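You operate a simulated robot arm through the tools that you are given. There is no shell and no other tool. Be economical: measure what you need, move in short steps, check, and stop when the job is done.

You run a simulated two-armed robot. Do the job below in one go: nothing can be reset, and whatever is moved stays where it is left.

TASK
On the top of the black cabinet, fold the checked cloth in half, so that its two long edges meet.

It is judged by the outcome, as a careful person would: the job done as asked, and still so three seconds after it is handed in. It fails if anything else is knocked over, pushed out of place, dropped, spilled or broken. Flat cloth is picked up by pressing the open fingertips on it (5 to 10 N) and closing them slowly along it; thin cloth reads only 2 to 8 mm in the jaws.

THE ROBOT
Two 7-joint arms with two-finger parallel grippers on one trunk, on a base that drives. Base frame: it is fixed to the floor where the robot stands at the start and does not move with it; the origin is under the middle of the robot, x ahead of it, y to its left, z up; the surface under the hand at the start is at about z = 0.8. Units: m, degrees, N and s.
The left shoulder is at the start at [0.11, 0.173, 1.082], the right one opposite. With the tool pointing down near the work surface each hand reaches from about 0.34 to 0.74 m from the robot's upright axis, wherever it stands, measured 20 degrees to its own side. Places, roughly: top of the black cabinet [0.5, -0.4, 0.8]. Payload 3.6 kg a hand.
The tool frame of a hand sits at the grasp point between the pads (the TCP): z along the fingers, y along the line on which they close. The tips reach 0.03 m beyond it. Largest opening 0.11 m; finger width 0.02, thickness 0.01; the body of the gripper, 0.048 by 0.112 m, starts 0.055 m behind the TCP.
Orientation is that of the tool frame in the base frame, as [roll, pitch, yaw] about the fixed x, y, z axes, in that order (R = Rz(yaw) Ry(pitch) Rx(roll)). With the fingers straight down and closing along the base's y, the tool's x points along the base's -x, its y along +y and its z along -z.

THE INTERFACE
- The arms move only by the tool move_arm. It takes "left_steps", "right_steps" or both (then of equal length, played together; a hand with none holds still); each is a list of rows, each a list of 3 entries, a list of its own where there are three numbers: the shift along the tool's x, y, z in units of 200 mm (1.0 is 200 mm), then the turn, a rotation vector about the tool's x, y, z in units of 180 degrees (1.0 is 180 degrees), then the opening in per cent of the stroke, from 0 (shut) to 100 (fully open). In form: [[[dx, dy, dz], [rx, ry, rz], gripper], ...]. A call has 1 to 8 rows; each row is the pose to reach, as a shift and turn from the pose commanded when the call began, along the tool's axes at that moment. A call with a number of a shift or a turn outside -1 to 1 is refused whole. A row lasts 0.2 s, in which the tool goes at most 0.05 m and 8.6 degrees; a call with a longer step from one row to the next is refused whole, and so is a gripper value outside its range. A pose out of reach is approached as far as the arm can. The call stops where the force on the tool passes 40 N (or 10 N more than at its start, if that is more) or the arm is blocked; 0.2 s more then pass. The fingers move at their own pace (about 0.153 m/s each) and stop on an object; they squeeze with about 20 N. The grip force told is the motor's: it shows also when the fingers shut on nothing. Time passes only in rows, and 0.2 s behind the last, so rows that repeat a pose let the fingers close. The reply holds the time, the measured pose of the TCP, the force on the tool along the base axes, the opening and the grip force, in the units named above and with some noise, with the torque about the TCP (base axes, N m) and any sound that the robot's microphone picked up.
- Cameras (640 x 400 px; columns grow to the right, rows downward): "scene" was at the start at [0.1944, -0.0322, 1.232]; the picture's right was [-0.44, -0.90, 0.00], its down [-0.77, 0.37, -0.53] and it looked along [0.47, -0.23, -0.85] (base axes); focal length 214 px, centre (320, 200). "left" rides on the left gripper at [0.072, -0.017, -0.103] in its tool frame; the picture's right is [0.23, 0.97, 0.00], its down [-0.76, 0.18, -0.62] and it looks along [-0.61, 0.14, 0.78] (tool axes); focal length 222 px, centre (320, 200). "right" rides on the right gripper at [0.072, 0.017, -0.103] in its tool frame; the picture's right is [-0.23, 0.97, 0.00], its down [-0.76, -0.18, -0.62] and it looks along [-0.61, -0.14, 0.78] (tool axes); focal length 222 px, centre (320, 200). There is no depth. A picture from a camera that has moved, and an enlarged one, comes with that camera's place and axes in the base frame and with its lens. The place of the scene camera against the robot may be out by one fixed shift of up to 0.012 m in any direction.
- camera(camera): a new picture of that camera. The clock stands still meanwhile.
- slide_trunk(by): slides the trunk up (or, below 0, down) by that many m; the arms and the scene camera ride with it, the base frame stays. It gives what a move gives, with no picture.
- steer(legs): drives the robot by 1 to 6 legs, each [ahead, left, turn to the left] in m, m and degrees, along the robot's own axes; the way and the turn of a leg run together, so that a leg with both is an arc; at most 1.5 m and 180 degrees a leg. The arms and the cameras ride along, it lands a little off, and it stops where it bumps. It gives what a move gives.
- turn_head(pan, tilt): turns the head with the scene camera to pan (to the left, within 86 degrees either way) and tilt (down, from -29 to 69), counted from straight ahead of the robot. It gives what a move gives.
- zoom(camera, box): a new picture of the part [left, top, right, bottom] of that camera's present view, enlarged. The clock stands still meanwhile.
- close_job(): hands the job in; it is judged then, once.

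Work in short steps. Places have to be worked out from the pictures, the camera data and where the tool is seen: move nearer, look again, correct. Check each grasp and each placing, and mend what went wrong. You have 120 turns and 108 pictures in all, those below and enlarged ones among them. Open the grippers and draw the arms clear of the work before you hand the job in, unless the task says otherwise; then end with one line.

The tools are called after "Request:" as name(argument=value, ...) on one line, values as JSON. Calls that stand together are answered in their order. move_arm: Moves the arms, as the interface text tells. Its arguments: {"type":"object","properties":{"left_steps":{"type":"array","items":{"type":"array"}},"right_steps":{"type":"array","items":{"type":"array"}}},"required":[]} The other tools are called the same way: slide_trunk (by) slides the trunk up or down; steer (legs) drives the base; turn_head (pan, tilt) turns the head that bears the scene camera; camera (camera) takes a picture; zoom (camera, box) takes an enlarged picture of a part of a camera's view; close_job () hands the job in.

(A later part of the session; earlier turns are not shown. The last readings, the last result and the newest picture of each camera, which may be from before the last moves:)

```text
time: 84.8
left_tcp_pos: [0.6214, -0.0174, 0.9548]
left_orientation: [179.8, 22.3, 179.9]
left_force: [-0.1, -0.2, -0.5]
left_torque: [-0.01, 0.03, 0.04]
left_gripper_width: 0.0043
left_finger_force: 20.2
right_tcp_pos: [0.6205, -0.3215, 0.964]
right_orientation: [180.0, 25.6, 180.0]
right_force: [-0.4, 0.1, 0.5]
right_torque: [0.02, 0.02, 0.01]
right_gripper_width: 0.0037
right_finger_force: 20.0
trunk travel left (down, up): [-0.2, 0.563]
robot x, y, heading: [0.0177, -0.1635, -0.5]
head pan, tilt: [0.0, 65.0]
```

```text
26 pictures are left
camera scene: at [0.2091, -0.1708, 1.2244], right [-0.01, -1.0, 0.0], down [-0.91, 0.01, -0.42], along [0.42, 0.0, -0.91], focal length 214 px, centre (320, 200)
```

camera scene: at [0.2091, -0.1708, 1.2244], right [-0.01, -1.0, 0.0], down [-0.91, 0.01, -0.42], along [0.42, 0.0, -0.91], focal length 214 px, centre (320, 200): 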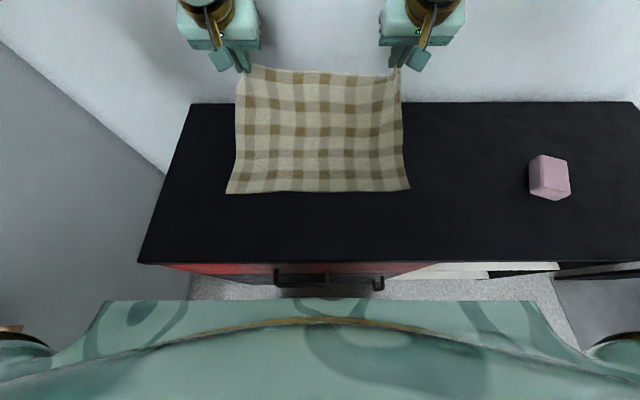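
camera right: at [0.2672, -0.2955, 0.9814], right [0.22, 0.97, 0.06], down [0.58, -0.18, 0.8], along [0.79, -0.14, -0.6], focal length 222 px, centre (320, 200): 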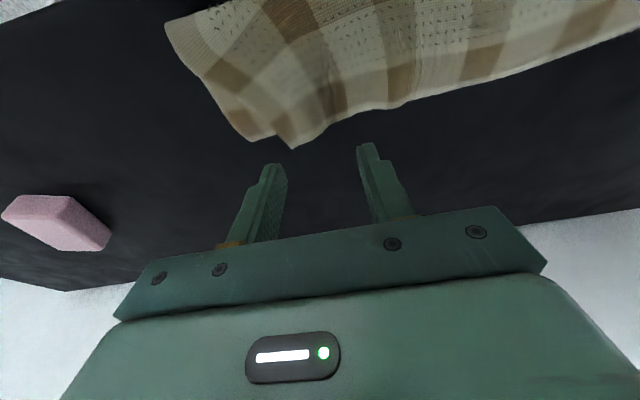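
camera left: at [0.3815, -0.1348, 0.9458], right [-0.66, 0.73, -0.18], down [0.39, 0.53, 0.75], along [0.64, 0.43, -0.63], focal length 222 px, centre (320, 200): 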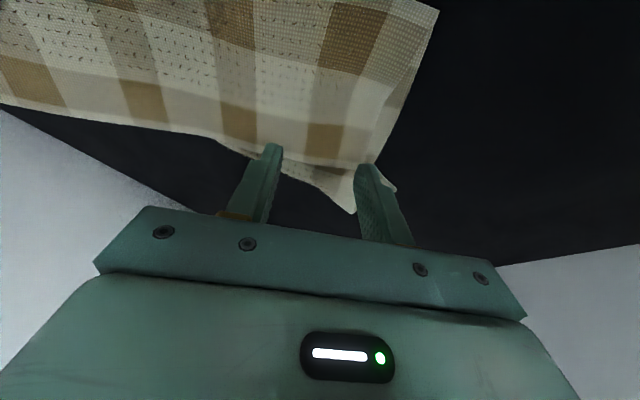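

The cloth is now flat and straight: near edge at x≈0.41, y from 0.033 to -0.37, with the far edge held. The fold line should be at x≈0.565. I now arc over it while keeping the flap within its length: first to above the fold line, then back in small alternating steps.

Request:
move_arm(left_steps=[[[0.12, 0, -0.022], [0, -0.024, 0], 0], [[0.24, 0, -0.044], [0, -0.047, 0], 0], [[0.357, 0, -0.065], [0, -0.07, 0], 0], [[0.357, 0, -0.065], [0, -0.07, 0], 0]], right_steps=[[[0.123, 0, -0.014], [0, -0.018, 0], 0], [[0.245, 0, -0.028], [0, -0.035, 0], 0], [[0.368, 0, -0.043], [0, -0.052, 0], 0], [[0.368, 0, -0.043], [0, -0.052, 0], 0]])

Request:
steer(legs=[[-0.05, 0, 0]])

```text
time: 85.8
left_tcp_pos: [0.5508, -0.0172, 0.94]
left_orientation: [179.9, 35.0, 179.8]
left_force: [0.3, -0.2, -0.1]
left_torque: [-0.02, 0.01, 0.05]
left_gripper_width: 0.0042
left_finger_force: 20.0
right_tcp_pos: [0.5531, -0.3204, 0.9397]
right_orientation: [-179.9, 35.0, -180.0]
right_force: [0.5, 0.3, -0.5]
right_torque: [0.0, 0.01, 0.02]
right_gripper_width: 0.0038
right_finger_force: 20.4
trunk travel left (down, up): [-0.2, 0.563]
robot x, y, heading: [0.0135, -0.1692, -0.5]
head pan, tilt: [0.0, 65.0]
```

```text
time: 86.7
left_tcp_pos: [0.4973, -0.0175, 0.9422]
left_orientation: [179.9, 35.1, 179.8]
left_force: [-0.7, -0.1, 0.5]
left_torque: [-0.02, -0.01, 0.05]
left_gripper_width: 0.0042
left_finger_force: 19.8
right_tcp_pos: [0.4992, -0.3221, 0.9407]
right_orientation: [179.9, 35.1, 180.0]
right_force: [-0.7, 0.3, 0.7]
right_torque: [0.03, -0.01, 0.05]
right_gripper_width: 0.0039
right_finger_force: 19.7
trunk travel left (down, up): [-0.2, 0.563]
robot x, y, heading: [-0.0358, -0.1701, -0.5]
head pan, tilt: [0.0, 65.0]
```

Good. I lower to 0.905 with tilt 45°, then back another 0.05.

Request:
move_arm(left_steps=[[[0.05, 0, 0.074], [0, -0.028, 0], 0], [[0.103, 0, 0.147], [0, -0.055, 0], 0], [[0.103, 0, 0.147], [0, -0.055, 0], 0]], right_steps=[[[0.05, 0, 0.074], [0, -0.028, 0], 0], [[0.103, 0, 0.147], [0, -0.055, 0], 0], [[0.103, 0, 0.147], [0, -0.055, 0], 0]])

Request:
steer(legs=[[-0.05, 0, 0]])

Request:
camera(camera="scene")

```text
time: 87.5
left_tcp_pos: [0.4979, -0.0176, 0.9055]
left_orientation: [179.8, 45.0, 179.9]
left_force: [0.4, 0.1, -0.2]
left_torque: [0.02, 0.04, 0.06]
left_gripper_width: 0.0043
left_finger_force: 19.7
right_tcp_pos: [0.4981, -0.3198, 0.9014]
right_orientation: [179.9, 45.1, -180.0]
right_force: [0.3, -0.1, 0.1]
right_torque: [0.0, -0.01, 0.03]
right_gripper_width: 0.004
right_finger_force: 19.8
trunk travel left (down, up): [-0.2, 0.563]
robot x, y, heading: [-0.0367, -0.1662, -0.2]
head pan, tilt: [0.0, 65.0]
```

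```text
time: 88.5
left_tcp_pos: [0.4478, -0.0166, 0.9068]
left_orientation: [179.8, 44.9, 179.8]
left_force: [-0.2, 0.9, 0.0]
left_torque: [0.0, 0.02, 0.03]
left_gripper_width: 0.0042
left_finger_force: 20.4
right_tcp_pos: [0.4474, -0.3197, 0.904]
right_orientation: [-180.0, 45.0, -180.0]
right_force: [0.3, 0.4, 0.4]
right_torque: [-0.01, -0.01, 0.01]
right_gripper_width: 0.0039
right_finger_force: 20.2
trunk travel left (down, up): [-0.2, 0.563]
robot x, y, heading: [-0.0879, -0.1654, -0.3]
head pan, tilt: [0.0, 65.0]
```

```text
25 pictures are left
camera scene: at [0.1062, -0.1701, 1.2247], right [-0.01, -1.0, 0.0], down [-0.91, 0.01, -0.42], along [0.42, 0.0, -0.91], focal length 214 px, centre (320, 200)
```

scene: 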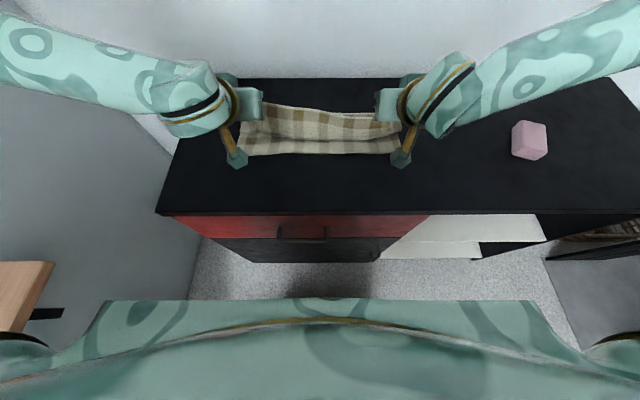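

The near edge is still at x≈0.41. I zoom in to see the state of the flap.

Request:
zoom(camera="scene", box=[210, 75, 430, 175])

```text
2.91 times, centred on (320, 125) of scene
camera zoom: at [0.1062, -0.1701, 1.2247], right [-0.01, -1.0, 0.0], down [-0.91, 0.01, -0.42], along [0.42, 0.0, -0.91], focal length 624 px, centre (320, 418)
```

zoom: 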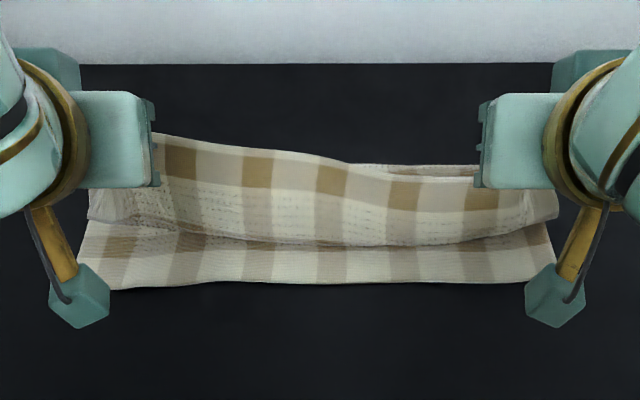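

The flap has the far edge's hem pointing back (+x) above the pinch, because the pinch covers ~3.5 cm from the edge. I'll set it down here, release, and re-pinch right at the very edge so that it can be drawn over cleanly.

Request:
move_arm(left_steps=[[[0.077, 0, 0.053], [0, 0, 0], 0], [[0.154, 0, 0.106], [0, 0, 0], 0], [[0.23, 0, 0.159], [0, 0, 0], 0], [[0.23, 0, 0.159], [0, 0, 0], 20], [[0.23, 0, 0.159], [0, 0, 0], 45], [[0.2, 0, 0.0], [0, 0, 0], 45], [[0.1, 0, -0.2], [0, 0, 0], 45], [[0.0, 0, -0.4], [0, 0, 0], 45]], right_steps=[[[0.077, 0, 0.053], [0, 0, 0], 0], [[0.154, 0, 0.106], [0, 0, 0], 0], [[0.23, 0, 0.159], [0, 0, 0], 0], [[0.23, 0, 0.159], [0, 0, 0], 20], [[0.23, 0, 0.159], [0, 0, 0], 45], [[0.2, 0, 0.0], [0, 0, 0], 45], [[0.1, 0, -0.2], [0, 0, 0], 45], [[0.0, 0, -0.4], [0, 0, 0], 45]])

Request:
zoom(camera="scene", box=[210, 75, 430, 175])

```text
time: 90.3
left_tcp_pos: [0.3909, -0.0181, 0.9648]
left_orientation: [179.9, 45.0, 179.7]
left_force: [-0.6, -0.2, -0.1]
left_torque: [0.0, 0.01, 0.01]
left_gripper_width: 0.0494
left_finger_force: 0.1
left hand out of reach, approached as far as the arm can: row 3, 4, 5
right_tcp_pos: [0.3896, -0.3177, 0.9594]
right_orientation: [-179.9, 45.0, -179.8]
right_force: [0.6, 1.1, -0.3]
right_torque: [0.01, -0.03, -0.02]
right_gripper_width: 0.0497
right_finger_force: 0.1
trunk travel left (down, up): [-0.2, 0.563]
robot x, y, heading: [-0.0837, -0.1685, -0.4]
head pan, tilt: [0.0, 65.0]
```

```text
2.91 times, centred on (320, 125) of scene
camera zoom: at [0.1057, -0.1697, 1.2248], right [-0.01, -1.0, 0.0], down [-0.91, 0.01, -0.42], along [0.42, 0.0, -0.91], focal length 624 px, centre (320, 418)
```

zoom: 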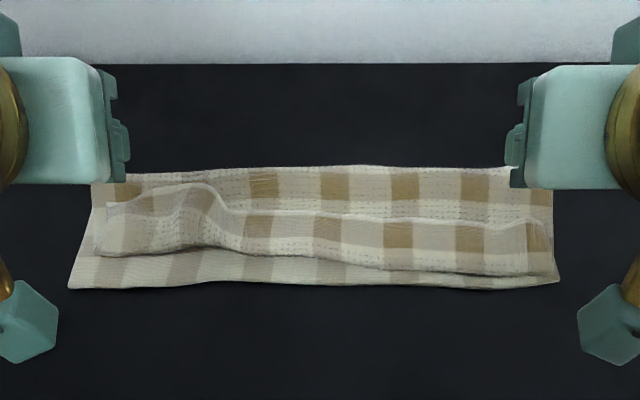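

A clean structure now: the fold at the back, the flap coming forward, and only a ~4 cm hem turned back at the front. I'll flip that hem forward by sweeping spread fingertips from behind it towards the robot. First I drive in and position behind the hem, fingers fully open.

Request:
steer(legs=[[0.08, 0, 0]])

Request:
move_arm(left_steps=[[[0.0, -0.015, 0.05], [0, 0.028, 0], 98], [[0.06, -0.03, 0.15], [0, 0.056, 0], 98], [[0.12, -0.045, 0.25], [0, 0.084, 0], 98], [[0.18, -0.06, 0.35], [0, 0.112, 0], 98], [[0.237, -0.06, 0.47], [0, 0.139, 0], 98], [[0.237, -0.06, 0.47], [0, 0.139, 0], 98]], right_steps=[[[0.0, 0.02, 0.05], [0, 0.028, 0], 98], [[0.05, 0.04, 0.15], [0, 0.056, 0], 98], [[0.11, 0.06, 0.25], [0, 0.084, 0], 98], [[0.16, 0.08, 0.35], [0, 0.112, 0], 98], [[0.212, 0.09, 0.452], [0, 0.139, 0], 98], [[0.212, 0.09, 0.452], [0, 0.139, 0], 98]])

Request:
camera(camera="left")

Request:
camera(camera="right")

```text
time: 91.3
left_tcp_pos: [0.4753, -0.02, 0.9628]
left_orientation: [179.9, 44.9, 179.8]
left_force: [0.2, -0.1, 0.4]
left_torque: [0.02, 0.0, 0.01]
left_gripper_width: 0.0496
left_finger_force: 0.0
right_tcp_pos: [0.4745, -0.3187, 0.9571]
right_orientation: [-180.0, 44.9, -180.0]
right_force: [0.4, -0.6, 0.5]
right_torque: [0.0, 0.03, 0.01]
right_gripper_width: 0.0496
right_finger_force: 0.1
trunk travel left (down, up): [-0.2, 0.563]
robot x, y, heading: [-0.0059, -0.1655, -0.5]
head pan, tilt: [0.0, 65.0]
```

```text
time: 92.7
left_tcp_pos: [0.5055, -0.0327, 0.8631]
left_orientation: [179.9, 19.9, 179.9]
left_force: [-0.6, 0.4, -0.2]
left_torque: [-0.01, -0.02, -0.01]
left_gripper_width: 0.1078
left_finger_force: 0.1
right_tcp_pos: [0.5081, -0.3009, 0.8651]
right_orientation: [180.0, 19.8, -180.0]
right_force: [0.8, -0.2, 0.1]
right_torque: [0.03, -0.02, 0.0]
right_gripper_width: 0.1078
right_finger_force: 0.0
trunk travel left (down, up): [-0.2, 0.563]
robot x, y, heading: [-0.004, -0.1682, -0.4]
head pan, tilt: [0.0, 65.0]
```

```text
22 pictures are left
camera left: at [0.4024, -0.0483, 0.9353], right [-0.21, 0.97, -0.08], down [0.5, 0.18, 0.85], along [0.84, 0.14, -0.53], focal length 222 px, centre (320, 200)
```

left: 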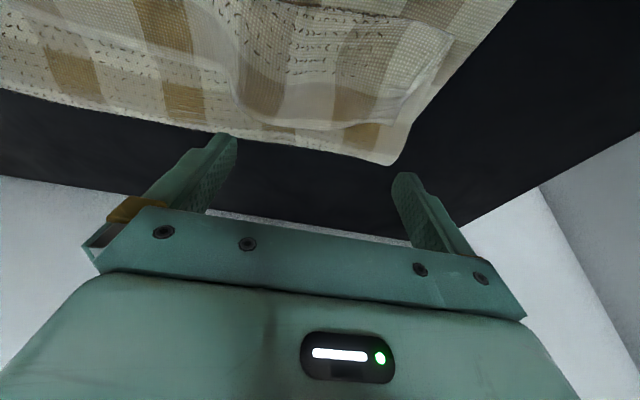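

```text
21 pictures are left
camera right: at [0.4034, -0.2845, 0.937], right [0.21, 0.97, 0.08], down [0.51, -0.18, 0.84], along [0.84, -0.14, -0.53], focal length 222 px, centre (320, 200)
```

right: 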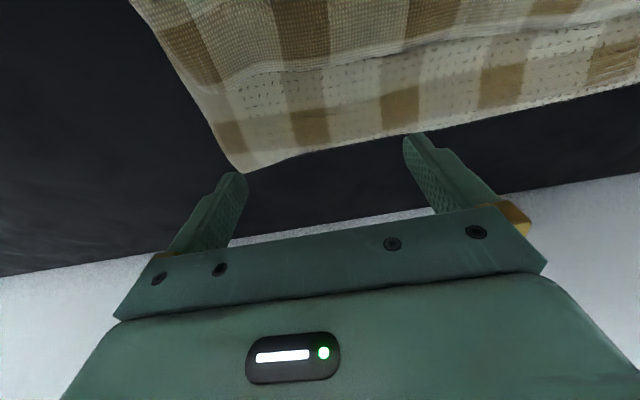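

The fingers are between the hem edge (x≈0.49 left, ≈0.467 right) and the fold (x≈0.525). I lower to light contact with the flap.

Request:
move_arm(left_steps=[[[0.02, 0, 0.056], [0, 0, 0], 98], [[0.037, 0, 0.103], [0, 0, 0], 98], [[0.041, 0, 0.111], [0, 0, 0], 98]], right_steps=[[[0.02, 0, 0.06], [0, 0, 0], 98], [[0.04, 0, 0.112], [0, 0, 0], 98], [[0.044, 0, 0.12], [0, 0, 0], 98]])

```text
time: 93.5
left_tcp_pos: [0.5057, -0.0311, 0.8389]
left_orientation: [179.9, 20.0, 180.0]
left_force: [-0.4, 0.0, 2.4]
left_torque: [-0.06, -0.02, 0.04]
left_gripper_width: 0.108
left_finger_force: 0.4
right_tcp_pos: [0.5077, -0.3021, 0.8397]
right_orientation: [-180.0, 19.9, -179.9]
right_force: [0.9, 1.5, 3.0]
right_torque: [0.04, 0.0, 0.03]
right_gripper_width: 0.1076
right_finger_force: 0.0
trunk travel left (down, up): [-0.2, 0.563]
robot x, y, heading: [-0.0068, -0.1694, -0.3]
head pan, tilt: [0.0, 65.0]
```

Contact is 2–3 N. I sweep towards the robot, low at first and rising as I push the hem over.

Request:
move_arm(left_steps=[[[0.139, 0, -0.056], [0, 0, 0], 98], [[0.248, 0, -0.122], [0, 0, 0], 98], [[0.352, 0, -0.203], [0, 0, 0], 98], [[0.463, 0, -0.264], [0, 0, 0], 98], [[0.577, 0, -0.316], [0, 0, 0], 98]], right_steps=[[[0.139, 0, -0.056], [0, 0, 0], 98], [[0.248, 0, -0.122], [0, 0, 0], 98], [[0.352, 0, -0.203], [0, 0, 0], 98], [[0.463, 0, -0.264], [0, 0, 0], 98], [[0.577, 0, -0.316], [0, 0, 0], 98]])

Request:
zoom(camera="scene", box=[190, 90, 450, 240])

```text
time: 94.7
left_tcp_pos: [0.3841, -0.0348, 0.857]
left_orientation: [179.8, 19.7, 179.9]
left_force: [-0.6, 0.8, 0.1]
left_torque: [-0.02, 0.03, 0.0]
left_gripper_width: 0.1078
left_finger_force: 0.0
left hand out of reach, approached as far as the arm can: row 5
right_tcp_pos: [0.3811, -0.3003, 0.8577]
right_orientation: [180.0, 19.8, 180.0]
right_force: [0.4, 0.2, -0.4]
right_torque: [0.01, -0.02, 0.03]
right_gripper_width: 0.1078
right_finger_force: 0.1
right hand out of reach, approached as far as the arm can: row 5
trunk travel left (down, up): [-0.2, 0.563]
robot x, y, heading: [-0.0058, -0.1674, -0.6]
head pan, tilt: [0.0, 65.0]
```

```text
2.46 times, centred on (320, 165) of scene
camera zoom: at [0.1892, -0.171, 1.2242], right [-0.01, -1.0, 0.0], down [-0.91, 0.01, -0.42], along [0.42, 0.0, -0.91], focal length 528 px, centre (320, 286)
```

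zoom: 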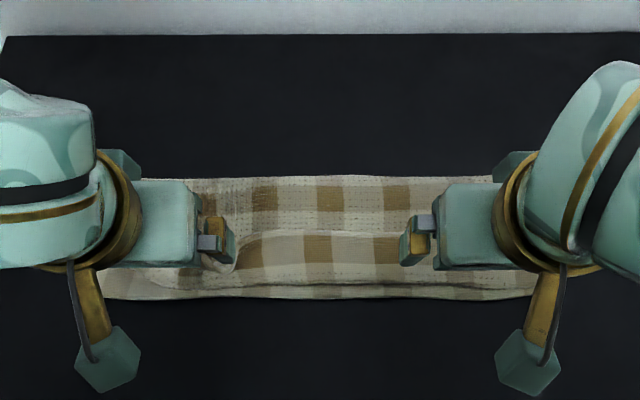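

I raise the hands clear to see the result.

Request:
move_arm(left_steps=[[[-0.05, 0.05, -0.18], [0, 0, 0], 98], [[-0.1, 0.15, -0.36], [0, 0, 0], 98], [[-0.17, 0.3, -0.5], [0, 0, 0], 60], [[-0.2, 0.48, -0.6], [0, 0, 0], 60], [[-0.2, 0.65, -0.6], [0, 0, 0], 60]], right_steps=[[[-0.05, -0.05, -0.18], [0, 0, 0], 98], [[-0.1, -0.15, -0.36], [0, 0, 0], 98], [[-0.17, -0.3, -0.5], [0, 0, 0], 60], [[-0.2, -0.48, -0.6], [0, 0, 0], 60], [[-0.2, -0.65, -0.6], [0, 0, 0], 60]])

Request:
zoom(camera="scene", box=[210, 110, 430, 230])

```text
time: 95.9
left_tcp_pos: [0.396, 0.0977, 0.9907]
left_orientation: [179.9, 19.8, 179.9]
left_force: [1.1, 0.2, 0.2]
left_torque: [-0.01, 0.0, -0.01]
left_gripper_width: 0.0659
left_finger_force: 0.0
left hand out of reach, approached as far as the arm can: row 1, 2, 3, 4, 5
right_tcp_pos: [0.3951, -0.4313, 0.9889]
right_orientation: [-180.0, 19.7, -179.9]
right_force: [-0.2, -0.3, 0.1]
right_torque: [0.02, 0.01, 0.0]
right_gripper_width: 0.0663
right_finger_force: 0.1
right hand out of reach, approached as far as the arm can: row 1, 2, 3, 4, 5
trunk travel left (down, up): [-0.2, 0.563]
robot x, y, heading: [-0.0039, -0.1687, -0.3]
head pan, tilt: [0.0, 65.0]
```

```text
2.91 times, centred on (320, 170) of scene
camera zoom: at [0.1884, -0.1706, 1.2243], right [-0.01, -1.0, 0.0], down [-0.91, 0.01, -0.42], along [0.42, 0.0, -0.91], focal length 624 px, centre (320, 287)
```

zoom: 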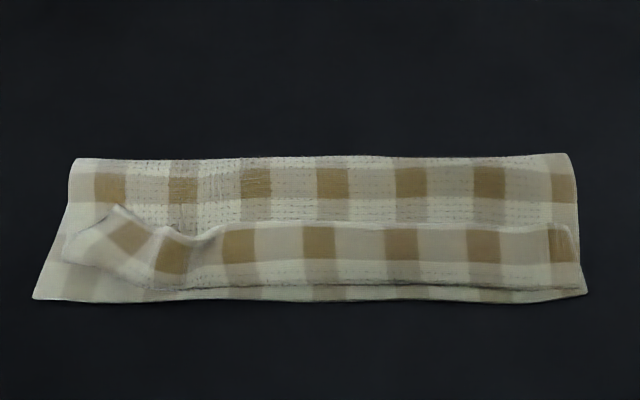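

The fingers slid over and merely shifted the cloth about 4 cm closer (near edge x≈0.357, fold x≈0.48); the hem is still turned back. I'll re-pinch right at the hem's edge with only a few mm of overlap. Hovering over both ends first.

Request:
move_arm(left_steps=[[[0.022, -0.13, 0.126], [0, 0.005, 0], 45], [[0.044, -0.26, 0.252], [0, 0.01, 0], 45], [[0.066, -0.39, 0.378], [0, 0.015, 0], 45], [[0.088, -0.52, 0.504], [0, 0.02, 0], 45], [[0.11, -0.64, 0.63], [0, 0.027, 0], 45], [[0.11, -0.64, 0.63], [0, 0.027, 0], 45]], right_steps=[[[0.028, 0.104, 0.122], [0, 0.005, 0], 45], [[0.056, 0.208, 0.244], [0, 0.01, 0], 45], [[0.084, 0.312, 0.366], [0, 0.015, 0], 45], [[0.112, 0.416, 0.488], [0, 0.02, 0], 45], [[0.14, 0.52, 0.609], [0, 0.027, 0], 45], [[0.14, 0.52, 0.609], [0, 0.027, 0], 45]])

Request:
zoom(camera="left", box=[160, 0, 480, 200])

Request:
zoom(camera="right", box=[160, 0, 480, 200])

```text
time: 97.3
left_tcp_pos: [0.4185, -0.0311, 0.8649]
left_orientation: [180.0, 15.1, 180.0]
left_force: [-0.5, -0.1, 0.0]
left_torque: [0.06, 0.01, -0.05]
left_gripper_width: 0.0495
left_finger_force: 0.2
right_tcp_pos: [0.4107, -0.326, 0.8693]
right_orientation: [-179.9, 15.1, -180.0]
right_force: [-0.1, -1.0, -0.3]
right_torque: [0.02, 0.01, 0.03]
right_gripper_width: 0.0496
right_finger_force: 0.2
trunk travel left (down, up): [-0.2, 0.563]
robot x, y, heading: [-0.002, -0.168, -0.4]
head pan, tilt: [0.0, 65.0]
```

```text
2.00 times, centred on (320, 100) of left
camera zoom: at [0.323, -0.049, 0.9454], right [-0.22, 0.97, -0.06], down [0.57, 0.18, 0.8], along [0.79, 0.14, -0.6], focal length 444 px, centre (320, 400)
```

zoom: 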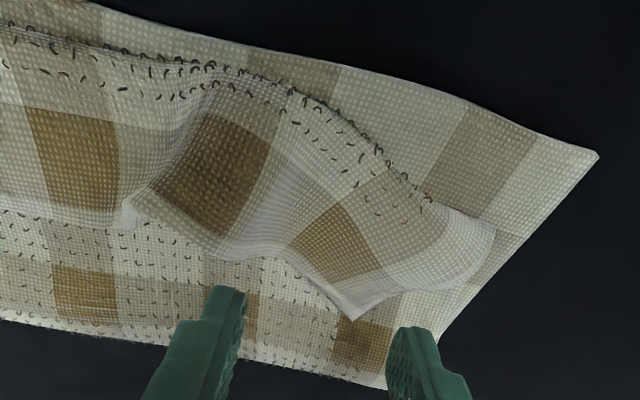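

```text
2.00 times, centred on (320, 100) of right
camera zoom: at [0.3135, -0.3105, 0.95], right [0.22, 0.97, 0.06], down [0.57, -0.18, 0.8], along [0.79, -0.14, -0.6], focal length 444 px, centre (320, 400)
```

zoom: 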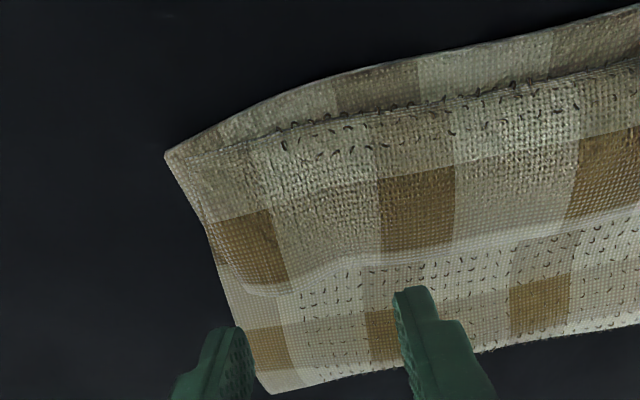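

The left has a raised ridge tip at about (0.435, -0.019), which I can straddle without pressing. The right hem edge is flat at x≈0.419, corner y≈-0.355. I bring the left around its ridge and the right just above its edge.

Request:
move_arm(left_steps=[[[0.005, 0.03, 0.06], [0, 0, 0], 45], [[0.01, 0.055, 0.124], [0, 0, 0], 45]], right_steps=[[[0.009, 0, 0.05], [0, 0, 0], 45], [[0.017, 0.005, 0.109], [0, 0, 0], 45]])

Request:
move_arm(left_steps=[[[0, 0, 0], [0, 0, 0], 38], [[0, 0, 0], [0, 0, 0], 30], [[0, 0, 0], [0, 0, 0], 22], [[0, 0, 0], [0, 0, 0], 14], [[0, 0, 0], [0, 0, 0], 7], [[0, 0, 0], [0, 0, 0], 0], [[0, 0, 0], [0, 0, 0], 0]], right_steps=[[[0.004, 0, 0.014], [0, 0, 0], 45], [[0.006, 0, 0.023], [0, 0, 0], 45], [[0.007, 0, 0.027], [0, 0, 0], 45], [[0.008, 0, 0.03], [0, 0, 0], 45], [[0.008, 0, 0.03], [0, 0, 0], 45], [[0.008, 0, 0.03], [0, 0, 0], 45], [[0.008, 0, 0.03], [0, 0, 0], 45]])

Request:
zoom(camera="left", box=[160, 30, 480, 230])

```text
time: 97.9
left_tcp_pos: [0.4252, -0.021, 0.8389]
left_orientation: [179.9, 15.1, 180.0]
left_force: [-1.1, -0.3, 1.3]
left_torque: [0.01, 0.02, 0.03]
left_gripper_width: 0.0494
left_finger_force: 0.1
right_tcp_pos: [0.4122, -0.3257, 0.8465]
right_orientation: [180.0, 15.0, -179.9]
right_force: [-0.7, -0.6, 0.6]
right_torque: [0.03, 0.01, 0.01]
right_gripper_width: 0.0496
right_finger_force: 0.0
trunk travel left (down, up): [-0.2, 0.563]
robot x, y, heading: [-0.0056, -0.1666, -0.2]
head pan, tilt: [0.0, 65.0]
```

```text
time: 99.5
left_tcp_pos: [0.4236, -0.0201, 0.8397]
left_orientation: [179.9, 15.2, 180.0]
left_force: [0.7, -3.1, 1.3]
left_torque: [-0.06, -0.02, 0.02]
left_gripper_width: 0.0056
left_finger_force: 19.8
right_tcp_pos: [0.4127, -0.3258, 0.84]
right_orientation: [180.0, 15.2, -180.0]
right_force: [2.0, 2.0, 11.9]
right_torque: [0.2, -0.11, -0.02]
right_gripper_width: 0.0497
right_finger_force: 0.3
trunk travel left (down, up): [-0.2, 0.563]
robot x, y, heading: [-0.0023, -0.169, -0.1]
head pan, tilt: [0.0, 65.0]
```

```text
2.00 times, centred on (320, 130) of left
camera zoom: at [0.3271, -0.0376, 0.9213], right [-0.22, 0.97, -0.06], down [0.57, 0.18, 0.8], along [0.79, 0.14, -0.6], focal length 444 px, centre (320, 340)
```

zoom: 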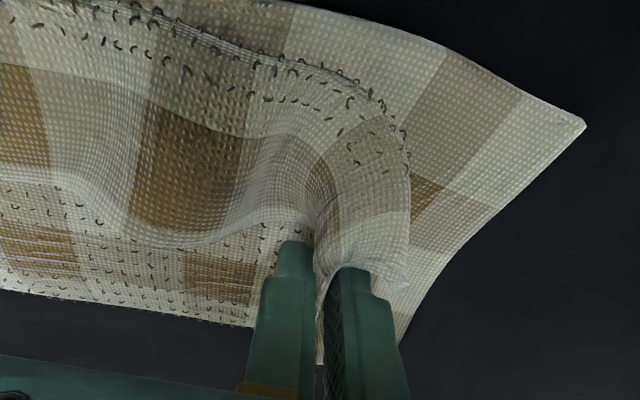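

The left holds the ridge (5.6 mm). The right presses at 12 N; I ease it to roughly 5 N and close slowly.

Request:
move_arm(right_steps=[[[-0.002, 0, -0.007], [0, 0, 0], 42], [[-0.002, 0, -0.007], [0, 0, 0], 36], [[-0.002, 0, -0.007], [0, 0, 0], 30], [[-0.002, 0, -0.007], [0, 0, 0], 24], [[-0.002, 0, -0.007], [0, 0, 0], 18], [[-0.002, 0, -0.009], [0, 0, 0], 12], [[-0.002, 0, -0.01], [0, 0, 0], 6], [[-0.002, 0, -0.01], [0, 0, 0], 0]])

Request:
zoom(camera="right", box=[160, 30, 480, 230])

```text
time: 101.3
left_tcp_pos: [0.4244, -0.0221, 0.8408]
left_orientation: [179.9, 15.0, 180.0]
left_force: [-1.0, -0.7, 1.5]
left_torque: [0.03, 0.0, 0.01]
left_gripper_width: 0.0054
left_finger_force: 19.9
right_tcp_pos: [0.4137, -0.3261, 0.8418]
right_orientation: [180.0, 15.0, 180.0]
right_force: [0.2, 0.6, 4.8]
right_torque: [0.01, 0.0, -0.01]
right_gripper_width: 0.0043
right_finger_force: 20.1
trunk travel left (down, up): [-0.2, 0.563]
robot x, y, heading: [-0.0031, -0.1666, -0.6]
head pan, tilt: [0.0, 65.0]
```

```text
2.00 times, centred on (320, 130) of right
camera zoom: at [0.3148, -0.3101, 0.9225], right [0.22, 0.97, 0.06], down [0.57, -0.18, 0.8], along [0.79, -0.14, -0.6], focal length 444 px, centre (320, 340)
```

zoom: 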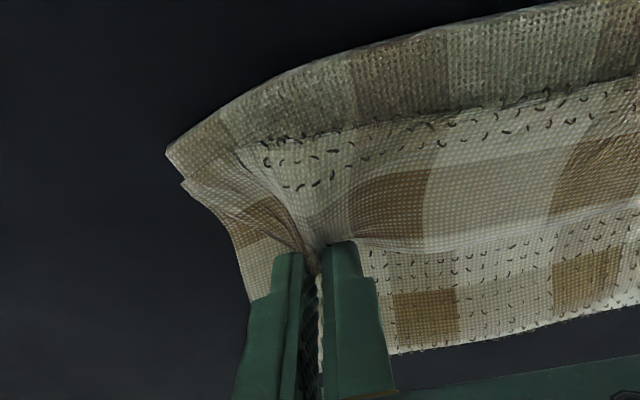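

Both hold the edge (5.4 and 4.3 mm). I lift up and forward to re-open the fold so that the lower half extends to its full width (fold line near x≈0.51).

Request:
move_arm(left_steps=[[[-0.052, 0, -0.193], [0, 0, 0], 0], [[-0.24, 0, -0.28], [0, 0, 0], 0], [[-0.44, 0, -0.34], [0, 0, 0], 0], [[-0.64, 0, -0.37], [0, 0, 0], 0], [[-0.82, 0, -0.396], [0, 0, 0], 0], [[-0.82, 0, -0.396], [0, 0, 0], 0]], right_steps=[[[-0.052, 0, -0.193], [0, 0, 0], 0], [[-0.24, 0, -0.28], [0, 0, 0], 0], [[-0.44, 0, -0.34], [0, 0, 0], 0], [[-0.65, 0, -0.36], [0, 0, 0], 0], [[-0.868, 0, -0.378], [0, 0, 0], 0], [[-0.868, 0, -0.378], [0, 0, 0], 0]])

Request:
camera(camera="scene")

```text
time: 102.7
left_tcp_pos: [0.5625, -0.0232, 0.9566]
left_orientation: [179.9, 15.1, 179.9]
left_force: [-0.2, -0.2, -1.4]
left_torque: [0.01, -0.02, 0.0]
left_gripper_width: 0.005
left_finger_force: 19.9
right_tcp_pos: [0.5604, -0.3268, 0.9585]
right_orientation: [-180.0, 15.0, 180.0]
right_force: [-1.2, 0.1, -0.8]
right_torque: [0.01, -0.02, 0.02]
right_gripper_width: 0.0039
right_finger_force: 20.0
trunk travel left (down, up): [-0.2, 0.563]
robot x, y, heading: [-0.006, -0.1667, -0.3]
head pan, tilt: [0.0, 65.0]
```

```text
14 pictures are left
camera scene: at [0.1885, -0.1705, 1.2244], right [-0.01, -1.0, 0.0], down [-0.91, 0.01, -0.42], along [0.42, 0.0, -0.91], focal length 214 px, centre (320, 200)
```

scene: 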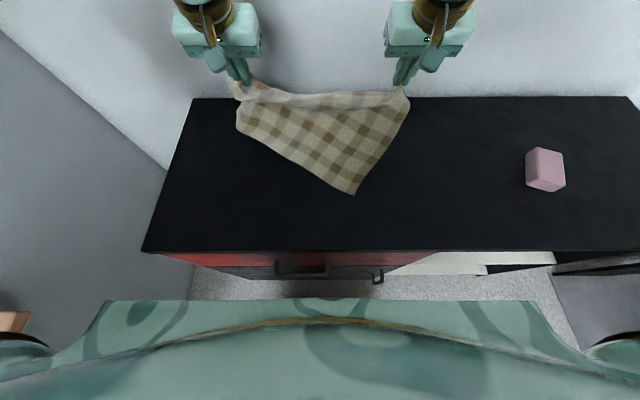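

The left near corner came along again, so the left grip likely caught an extra layer. A closer look.

Request:
zoom(camera="scene", box=[210, 60, 430, 200])

```text
2.86 times, centred on (320, 130) of scene
camera zoom: at [0.1885, -0.1705, 1.2244], right [-0.01, -1.0, 0.0], down [-0.91, 0.01, -0.42], along [0.42, 0.0, -0.91], focal length 613 px, centre (320, 400)
```

zoom: 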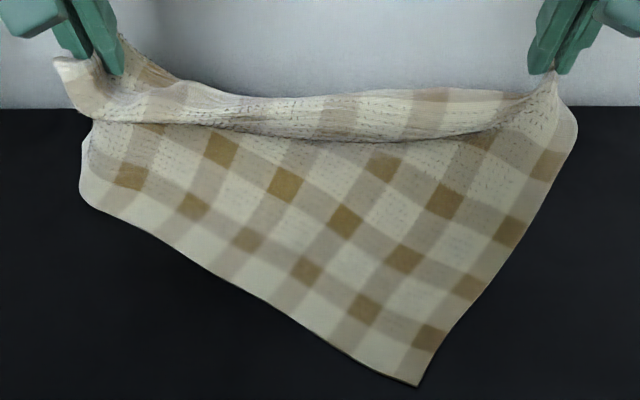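

I lower the left hand, release it, and raise it clear to see the far-left corner; the right keeps its hold.

Request:
move_arm(left_steps=[[[0.09, 0, 0.14], [0, 0, 0], 0], [[0.18, 0, 0.28], [0, 0, 0], 0], [[0.268, 0, 0.42], [0, 0, 0], 0], [[0.268, 0, 0.42], [0, 0, 0], 25], [[0.268, 0, 0.42], [0, 0, 0], 60], [[0.24, 0, 0.3], [0, 0, 0], 60], [[0.2, 0.1, 0.1], [0, 0, 0], 60], [[0.15, 0.3, -0.05], [0, 0, 0], 60]])

Request:
zoom(camera="scene", box=[210, 60, 430, 200])

```text
refused: row 8 steps farther than a row can; nothing moved
```

```text
2.86 times, centred on (320, 130) of scene
camera zoom: at [0.1885, -0.1705, 1.2244], right [-0.01, -1.0, 0.0], down [-0.91, 0.01, -0.42], along [0.42, 0.0, -0.91], focal length 613 px, centre (320, 400)
```

zoom: 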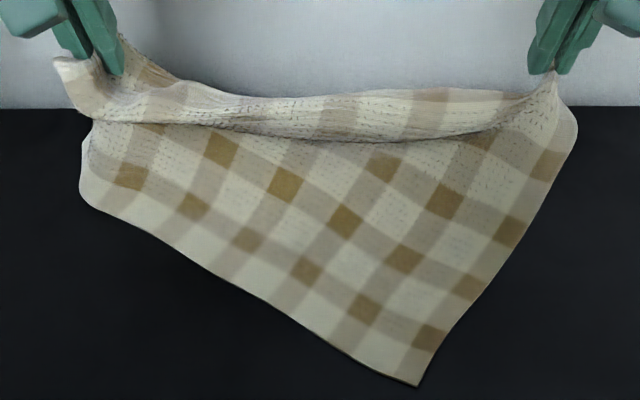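

Request:
move_arm(left_steps=[[[0.09, 0, 0.14], [0, 0, 0], 0], [[0.18, 0, 0.28], [0, 0, 0], 0], [[0.268, 0, 0.42], [0, 0, 0], 0], [[0.268, 0, 0.42], [0, 0, 0], 25], [[0.268, 0, 0.42], [0, 0, 0], 60], [[0.24, 0, 0.3], [0, 0, 0], 60], [[0.2, 0.1, 0.12], [0, 0, 0], 60], [[0.2, 0.25, -0.02], [0, 0, 0], 60]])

Request:
zoom(camera="scene", box=[210, 60, 430, 200])

```text
time: 104.5
left_tcp_pos: [0.5226, 0.0286, 0.955]
left_orientation: [179.9, 15.1, 180.0]
left_force: [-0.3, -0.6, -0.2]
left_torque: [0.0, -0.02, 0.02]
left_gripper_width: 0.066
left_finger_force: 0.1
right_tcp_pos: [0.5593, -0.3259, 0.9584]
right_orientation: [-179.8, 15.0, -180.0]
right_force: [-0.2, 0.6, 0.0]
right_torque: [0.05, 0.01, 0.0]
right_gripper_width: 0.0042
right_finger_force: 19.9
trunk travel left (down, up): [-0.2, 0.563]
robot x, y, heading: [-0.0048, -0.165, -0.1]
head pan, tilt: [0.0, 65.0]
```

```text
2.86 times, centred on (320, 130) of scene
camera zoom: at [0.1885, -0.1702, 1.2244], right [-0.01, -1.0, 0.0], down [-0.91, 0.01, -0.42], along [0.42, 0.0, -0.91], focal length 613 px, centre (320, 400)
```

zoom: 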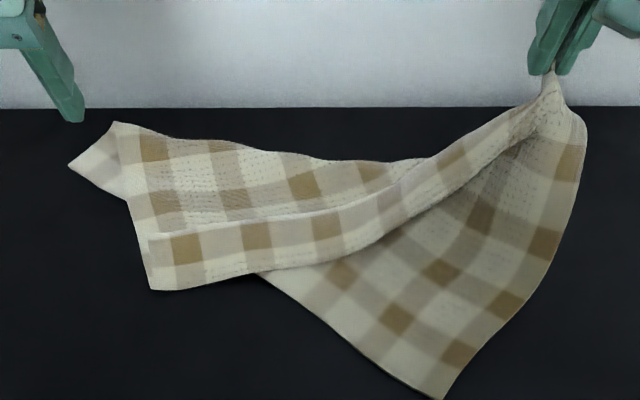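

The left lies in the same structure: its far-left corner at about (0.506, -0.03) on top, the hem turned back. I go over a point about 3 cm in from that corner with a 12° yaw.

Request:
move_arm(left_steps=[[[0.06, -0.116, 0.1], [0, 0, -0.017], 45], [[0.12, -0.232, 0.2], [0, 0, -0.034], 45], [[0.18, -0.348, 0.31], [0, 0, -0.05], 45], [[0.247, -0.463, 0.426], [0, 0, -0.067], 45], [[0.247, -0.463, 0.426], [0, 0, -0.067], 45]])

Request:
zoom(camera="left", box=[160, 30, 480, 230])

```text
time: 105.7
left_tcp_pos: [0.4984, -0.0634, 0.858]
left_orientation: [-176.8, 14.7, -167.5]
left_force: [-0.6, 0.0, 0.3]
left_torque: [-0.01, 0.01, -0.03]
left_gripper_width: 0.0493
left_finger_force: 0.1
right_tcp_pos: [0.5599, -0.3267, 0.9587]
right_orientation: [-179.9, 15.1, -180.0]
right_force: [-0.3, 0.0, -0.1]
right_torque: [0.05, -0.02, 0.01]
right_gripper_width: 0.0043
right_finger_force: 20.3
trunk travel left (down, up): [-0.2, 0.563]
robot x, y, heading: [-0.0035, -0.1729, -0.3]
head pan, tilt: [0.0, 65.0]
```

```text
2.00 times, centred on (320, 130) of left
camera zoom: at [0.405, -0.0951, 0.9405], right [-0.41, 0.9, -0.11], down [0.52, 0.33, 0.79], along [0.75, 0.27, -0.61], focal length 444 px, centre (320, 340)
```

zoom: 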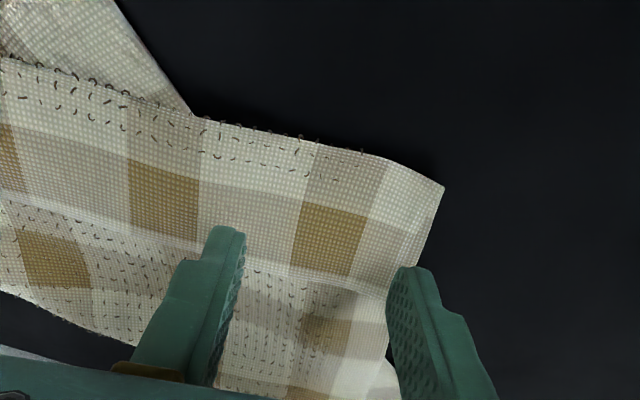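

The fingers straddle the corner area. I shift 8 mm inward and press lightly.

Request:
move_arm(left_steps=[[[0.01, -0.036, 0.03], [0, 0, 0], 45], [[0.022, -0.036, 0.07], [0, 0, 0], 45], [[0.025, -0.036, 0.081], [0, 0, 0], 45]])

```text
time: 106.5
left_tcp_pos: [0.4992, -0.0721, 0.841]
left_orientation: [-176.9, 14.7, -167.7]
left_force: [0.5, 0.4, 1.2]
left_torque: [-0.01, 0.0, -0.03]
left_gripper_width: 0.0495
left_finger_force: 0.0
right_tcp_pos: [0.56, -0.3264, 0.9579]
right_orientation: [180.0, 14.9, 180.0]
right_force: [-0.2, 0.3, -0.4]
right_torque: [0.03, 0.02, -0.02]
right_gripper_width: 0.0044
right_finger_force: 20.3
trunk travel left (down, up): [-0.2, 0.563]
robot x, y, heading: [-0.0056, -0.1664, -0.6]
head pan, tilt: [0.0, 65.0]
```

Only 1.2 N so far. I press about 1.5 mm more and close slowly as in the earlier single-layer grasp.

Request:
move_arm(left_steps=[[[0.002, 0, 0.007], [0, 0, 0], 45], [[0.002, 0, 0.007], [0, 0, 0], 39], [[0.002, 0, 0.007], [0, 0, 0], 33], [[0.002, 0, 0.007], [0, 0, 0], 27], [[0.002, 0, 0.007], [0, 0, 0], 21], [[0.002, 0, 0.005], [0, 0, 0], 14], [[0.002, 0, 0.002], [0, 0, 0], 7], [[0.002, 0, 0.002], [0, 0, 0], 0]])

Request:
zoom(camera="left", box=[160, 30, 480, 230])

```text
time: 108.3
left_tcp_pos: [0.4981, -0.0729, 0.8404]
left_orientation: [-176.9, 14.7, -167.6]
left_force: [-0.1, 0.5, 1.3]
left_torque: [-0.02, 0.0, 0.0]
left_gripper_width: 0.0049
left_finger_force: 20.3
right_tcp_pos: [0.5603, -0.325, 0.9577]
right_orientation: [180.0, 15.0, 179.9]
right_force: [0.0, 0.4, 0.2]
right_torque: [0.01, -0.01, -0.01]
right_gripper_width: 0.0042
right_finger_force: 20.4
trunk travel left (down, up): [-0.2, 0.563]
robot x, y, heading: [-0.0047, -0.1669, -0.3]
head pan, tilt: [0.0, 65.0]
```

```text
2.00 times, centred on (320, 130) of left
camera zoom: at [0.4064, -0.1043, 0.9231], right [-0.41, 0.91, -0.11], down [0.52, 0.33, 0.79], along [0.75, 0.27, -0.61], focal length 444 px, centre (320, 340)
```

zoom: 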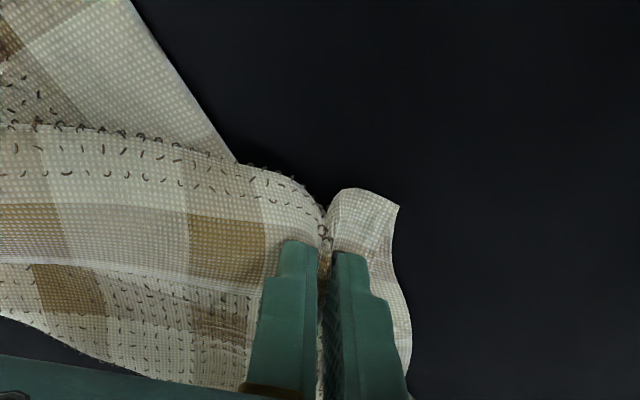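

4.9 mm gripped. I lift it level with the right hand, then raise both so the cloth hangs free as a sheet again.

Request:
move_arm(left_steps=[[[-0.05, -0.01, -0.193], [0, 0, 0], 0], [[-0.17, 0.03, -0.3], [0, 0, 0.022], 0], [[-0.29, 0.075, -0.41], [0, 0, 0.045], 0], [[-0.406, 0.12, -0.52], [0, 0, 0.067], 0], [[-0.406, 0.12, -0.52], [0, 0, 0.067], 0]])

Request:
move_arm(left_steps=[[[-0.044, 0, -0.164], [0, 0, 0], 0], [[-0.088, 0, -0.328], [0, 0, 0], 0], [[-0.132, 0, -0.492], [0, 0, 0], 0], [[-0.176, 0, -0.656], [0, 0, 0], 0], [[-0.22, 0, -0.82], [0, 0, 0], 0], [[-0.22, 0, -0.82], [0, 0, 0], 0]], right_steps=[[[-0.034, 0, -0.167], [0, 0, 0], 0], [[-0.068, 0, -0.333], [0, 0, 0], 0], [[-0.102, 0, -0.5], [0, 0, 0], 0], [[-0.136, 0, -0.667], [0, 0, 0], 0], [[-0.17, 0, -0.833], [0, 0, 0], 0], [[-0.17, 0, -0.833], [0, 0, 0], 0]])

Request:
camera(camera="scene")

```text
time: 109.5
left_tcp_pos: [0.5413, -0.0302, 0.96]
left_orientation: [179.8, 15.0, 180.0]
left_force: [0.3, -1.0, -0.3]
left_torque: [-0.06, 0.01, 0.04]
left_gripper_width: 0.0045
left_finger_force: 20.0
right_tcp_pos: [0.5593, -0.3251, 0.9578]
right_orientation: [179.9, 15.0, 179.9]
right_force: [-0.1, 0.4, 0.4]
right_torque: [0.04, 0.01, -0.01]
right_gripper_width: 0.0043
right_finger_force: 20.3
trunk travel left (down, up): [-0.2, 0.563]
robot x, y, heading: [-0.0063, -0.1655, -0.1]
head pan, tilt: [0.0, 65.0]
```

```text
time: 110.9
left_tcp_pos: [0.5419, -0.0319, 1.1309]
left_orientation: [179.9, 15.0, 179.8]
left_force: [-0.5, -0.3, -0.2]
left_torque: [-0.07, 0.03, 0.07]
left_gripper_width: 0.0046
left_finger_force: 20.1
right_tcp_pos: [0.5535, -0.3324, 1.1189]
right_orientation: [180.0, 15.0, 180.0]
right_force: [0.4, 0.7, -0.8]
right_torque: [0.05, 0.04, -0.04]
right_gripper_width: 0.0043
right_finger_force: 20.4
right hand out of reach, approached as far as the arm can: row 5, 6
trunk travel left (down, up): [-0.2, 0.563]
robot x, y, heading: [-0.0049, -0.1659, -0.4]
head pan, tilt: [0.0, 65.0]
```

```text
8 pictures are left
camera scene: at [0.1896, -0.1705, 1.2241], right [-0.01, -1.0, 0.0], down [-0.91, 0.01, -0.42], along [0.42, 0.0, -0.91], focal length 214 px, centre (320, 200)
```

scene: 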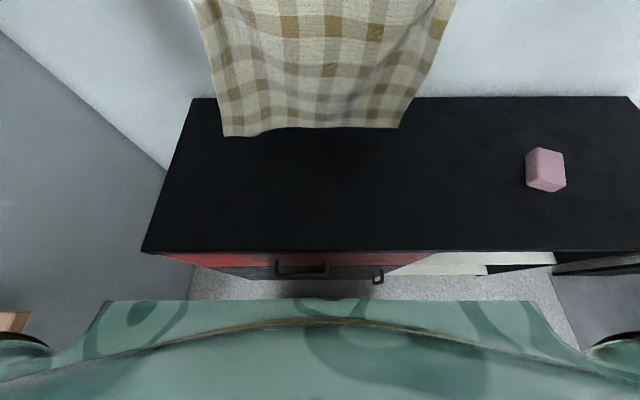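

The sheet hangs cleanly, its lower edge touching at x≈0.556. Better idea: the gripped edge already faces +x with the body on the -x side, so I lay the lower half towards the robot (free edge staying at x≈0.556, fold line at x≈0.40) and then carry the gripped edge forward onto it. No flipping of the hem is needed.

Request:
move_arm(left_steps=[[[0.016, 0, 0.089], [0, 0, 0], 0], [[0.032, 0, 0.178], [0, 0, 0], 0]], right_steps=[[[0.036, 0, 0.052], [0, 0, 0], 0], [[0.072, 0, 0.105], [0, 0, 0], 0]])

Request:
steer(legs=[[-0.08, 0, 0]])

Request:
move_arm(left_steps=[[[0.11, 0, 0.125], [0, 0, 0], 0], [[0.223, 0, 0.251], [0, 0, 0], 0], [[0.223, 0, 0.251], [0, 0, 0], 0]], right_steps=[[[0.11, 0, 0.125], [0, 0, 0], 0], [[0.223, 0, 0.251], [0, 0, 0], 0], [[0.223, 0, 0.251], [0, 0, 0], 0]])

Request:
camera(camera="scene")

```text
time: 111.5
left_tcp_pos: [0.5449, -0.0322, 1.0947]
left_orientation: [180.0, 15.0, 179.9]
left_force: [-0.1, -1.0, 0.0]
left_torque: [-0.06, 0.01, 0.05]
left_gripper_width: 0.005
left_finger_force: 20.1
right_tcp_pos: [0.5428, -0.3313, 1.0936]
right_orientation: [-180.0, 15.0, -179.9]
right_force: [-0.1, 0.2, -0.3]
right_torque: [0.04, -0.01, 0.0]
right_gripper_width: 0.0041
right_finger_force: 19.7
trunk travel left (down, up): [-0.2, 0.563]
robot x, y, heading: [-0.0023, -0.1691, -0.3]
head pan, tilt: [0.0, 65.0]
```

```text
time: 112.6
left_tcp_pos: [0.4641, -0.0305, 1.0958]
left_orientation: [179.8, 15.1, -180.0]
left_force: [0.2, -1.0, -0.6]
left_torque: [-0.07, -0.02, 0.08]
left_gripper_width: 0.0046
left_finger_force: 20.1
right_tcp_pos: [0.4634, -0.3316, 1.0968]
right_orientation: [180.0, 15.1, -179.9]
right_force: [-0.5, 0.1, 0.2]
right_torque: [0.04, -0.02, -0.03]
right_gripper_width: 0.0044
right_finger_force: 20.0
trunk travel left (down, up): [-0.2, 0.563]
robot x, y, heading: [-0.0821, -0.1712, -0.2]
head pan, tilt: [0.0, 65.0]
```

```text
time: 113.4
left_tcp_pos: [0.4361, -0.0326, 1.0356]
left_orientation: [179.9, 15.1, -179.9]
left_force: [-0.5, -0.7, 0.5]
left_torque: [-0.05, 0.03, 0.05]
left_gripper_width: 0.0047
left_finger_force: 20.1
right_tcp_pos: [0.4348, -0.3319, 1.0347]
right_orientation: [-180.0, 15.1, 180.0]
right_force: [-0.6, 1.7, -0.9]
right_torque: [0.04, -0.02, 0.01]
right_gripper_width: 0.0042
right_finger_force: 19.9
trunk travel left (down, up): [-0.2, 0.563]
robot x, y, heading: [-0.0819, -0.1671, -0.1]
head pan, tilt: [0.0, 65.0]
```

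```text
7 pictures are left
camera scene: at [0.1094, -0.17, 1.2243], right [-0.01, -1.0, 0.0], down [-0.91, 0.0, -0.42], along [0.42, 0.0, -0.91], focal length 214 px, centre (320, 200)
```

scene: 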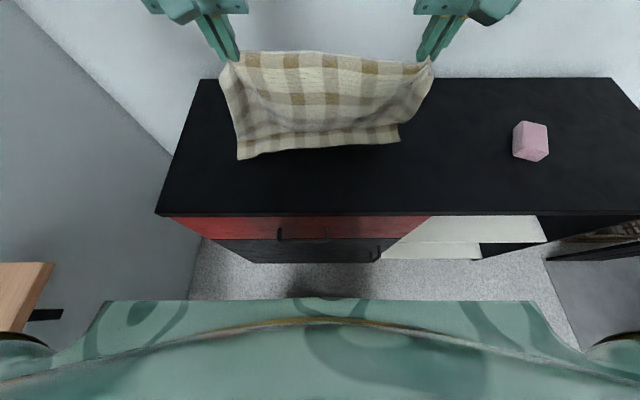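

The free edge slid along instead of staying, because the cloth was barely touching. I raise everything off the table with the trunk, go forward again, then lower while moving back, so that the free edge trails on the far side.

Request:
slide_trunk(by=0.12)

Request:
steer(legs=[[0.095, 0, 0]])

Request:
move_arm(left_steps=[[[0.118, 0, 0.15], [0, 0, 0], 0], [[0.295, 0, 0.232], [0, 0, 0], 0], [[0.497, 0, 0.307], [0, 0, 0], 0], [[0.674, 0, 0.389], [0, 0, 0], 0], [[0.832, 0, 0.476], [0, 0, 0], 0], [[0.832, 0, 0.476], [0, 0, 0], 0]], right_steps=[[[0.118, 0, 0.15], [0, 0, 0], 0], [[0.295, 0, 0.232], [0, 0, 0], 0], [[0.497, 0, 0.307], [0, 0, 0], 0], [[0.674, 0, 0.389], [0, 0, 0], 0], [[0.832, 0, 0.476], [0, 0, 0], 0], [[0.832, 0, 0.476], [0, 0, 0], 0]])

Request:
camera(camera="scene")

```text
time: 114.9
left_tcp_pos: [0.4358, -0.0308, 1.1541]
left_orientation: [179.9, 15.1, 180.0]
left_force: [0.4, -1.5, -0.1]
left_torque: [-0.04, 0.01, 0.05]
left_gripper_width: 0.0044
left_finger_force: 19.7
right_tcp_pos: [0.4341, -0.3306, 1.1537]
right_orientation: [180.0, 15.0, 179.9]
right_force: [-0.2, 0.6, 0.5]
right_torque: [0.05, -0.01, -0.02]
right_gripper_width: 0.0045
right_finger_force: 19.5
trunk travel left (down, up): [-0.32, 0.443]
robot x, y, heading: [-0.0833, -0.1679, -0.2]
head pan, tilt: [0.0, 65.0]
```

```text
time: 116.0
left_tcp_pos: [0.5344, -0.0325, 1.1551]
left_orientation: [179.8, 15.0, -179.9]
left_force: [-0.7, -1.0, -0.7]
left_torque: [-0.09, 0.01, 0.05]
left_gripper_width: 0.0048
left_finger_force: 19.9
right_tcp_pos: [0.5324, -0.332, 1.1531]
right_orientation: [-179.9, 15.0, 179.9]
right_force: [0.1, 1.0, -0.8]
right_torque: [0.07, 0.01, 0.01]
right_gripper_width: 0.0044
right_finger_force: 20.4
trunk travel left (down, up): [-0.32, 0.443]
robot x, y, heading: [0.0126, -0.1647, -0.2]
head pan, tilt: [0.0, 65.0]
```

```text
time: 117.4
left_tcp_pos: [0.3946, -0.0312, 1.0189]
left_orientation: [179.8, 15.1, -180.0]
left_force: [-0.4, -2.2, -0.5]
left_torque: [-0.05, 0.02, 0.06]
left_gripper_width: 0.0047
left_finger_force: 20.1
right_tcp_pos: [0.3934, -0.332, 1.0184]
right_orientation: [-179.9, 15.1, 180.0]
right_force: [-0.6, 1.3, -0.1]
right_torque: [0.06, -0.01, -0.04]
right_gripper_width: 0.0042
right_finger_force: 19.6
trunk travel left (down, up): [-0.32, 0.443]
robot x, y, heading: [0.0102, -0.1678, -0.5]
head pan, tilt: [0.0, 65.0]
```

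```text
6 pictures are left
camera scene: at [0.1495, -0.1702, 1.348], right [-0.01, -1.0, 0.0], down [-0.91, 0.0, -0.42], along [0.42, 0.0, -0.91], focal length 214 px, centre (320, 200)
```

scene: 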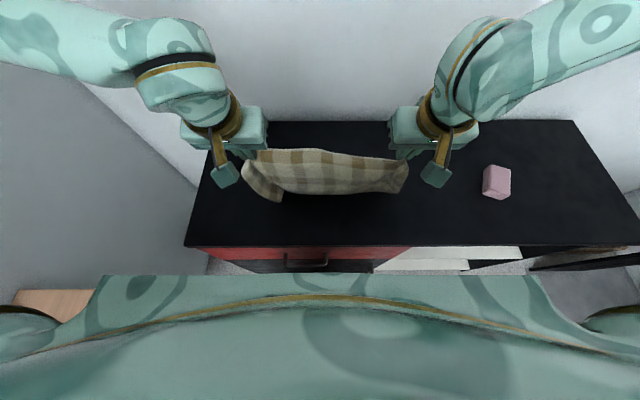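

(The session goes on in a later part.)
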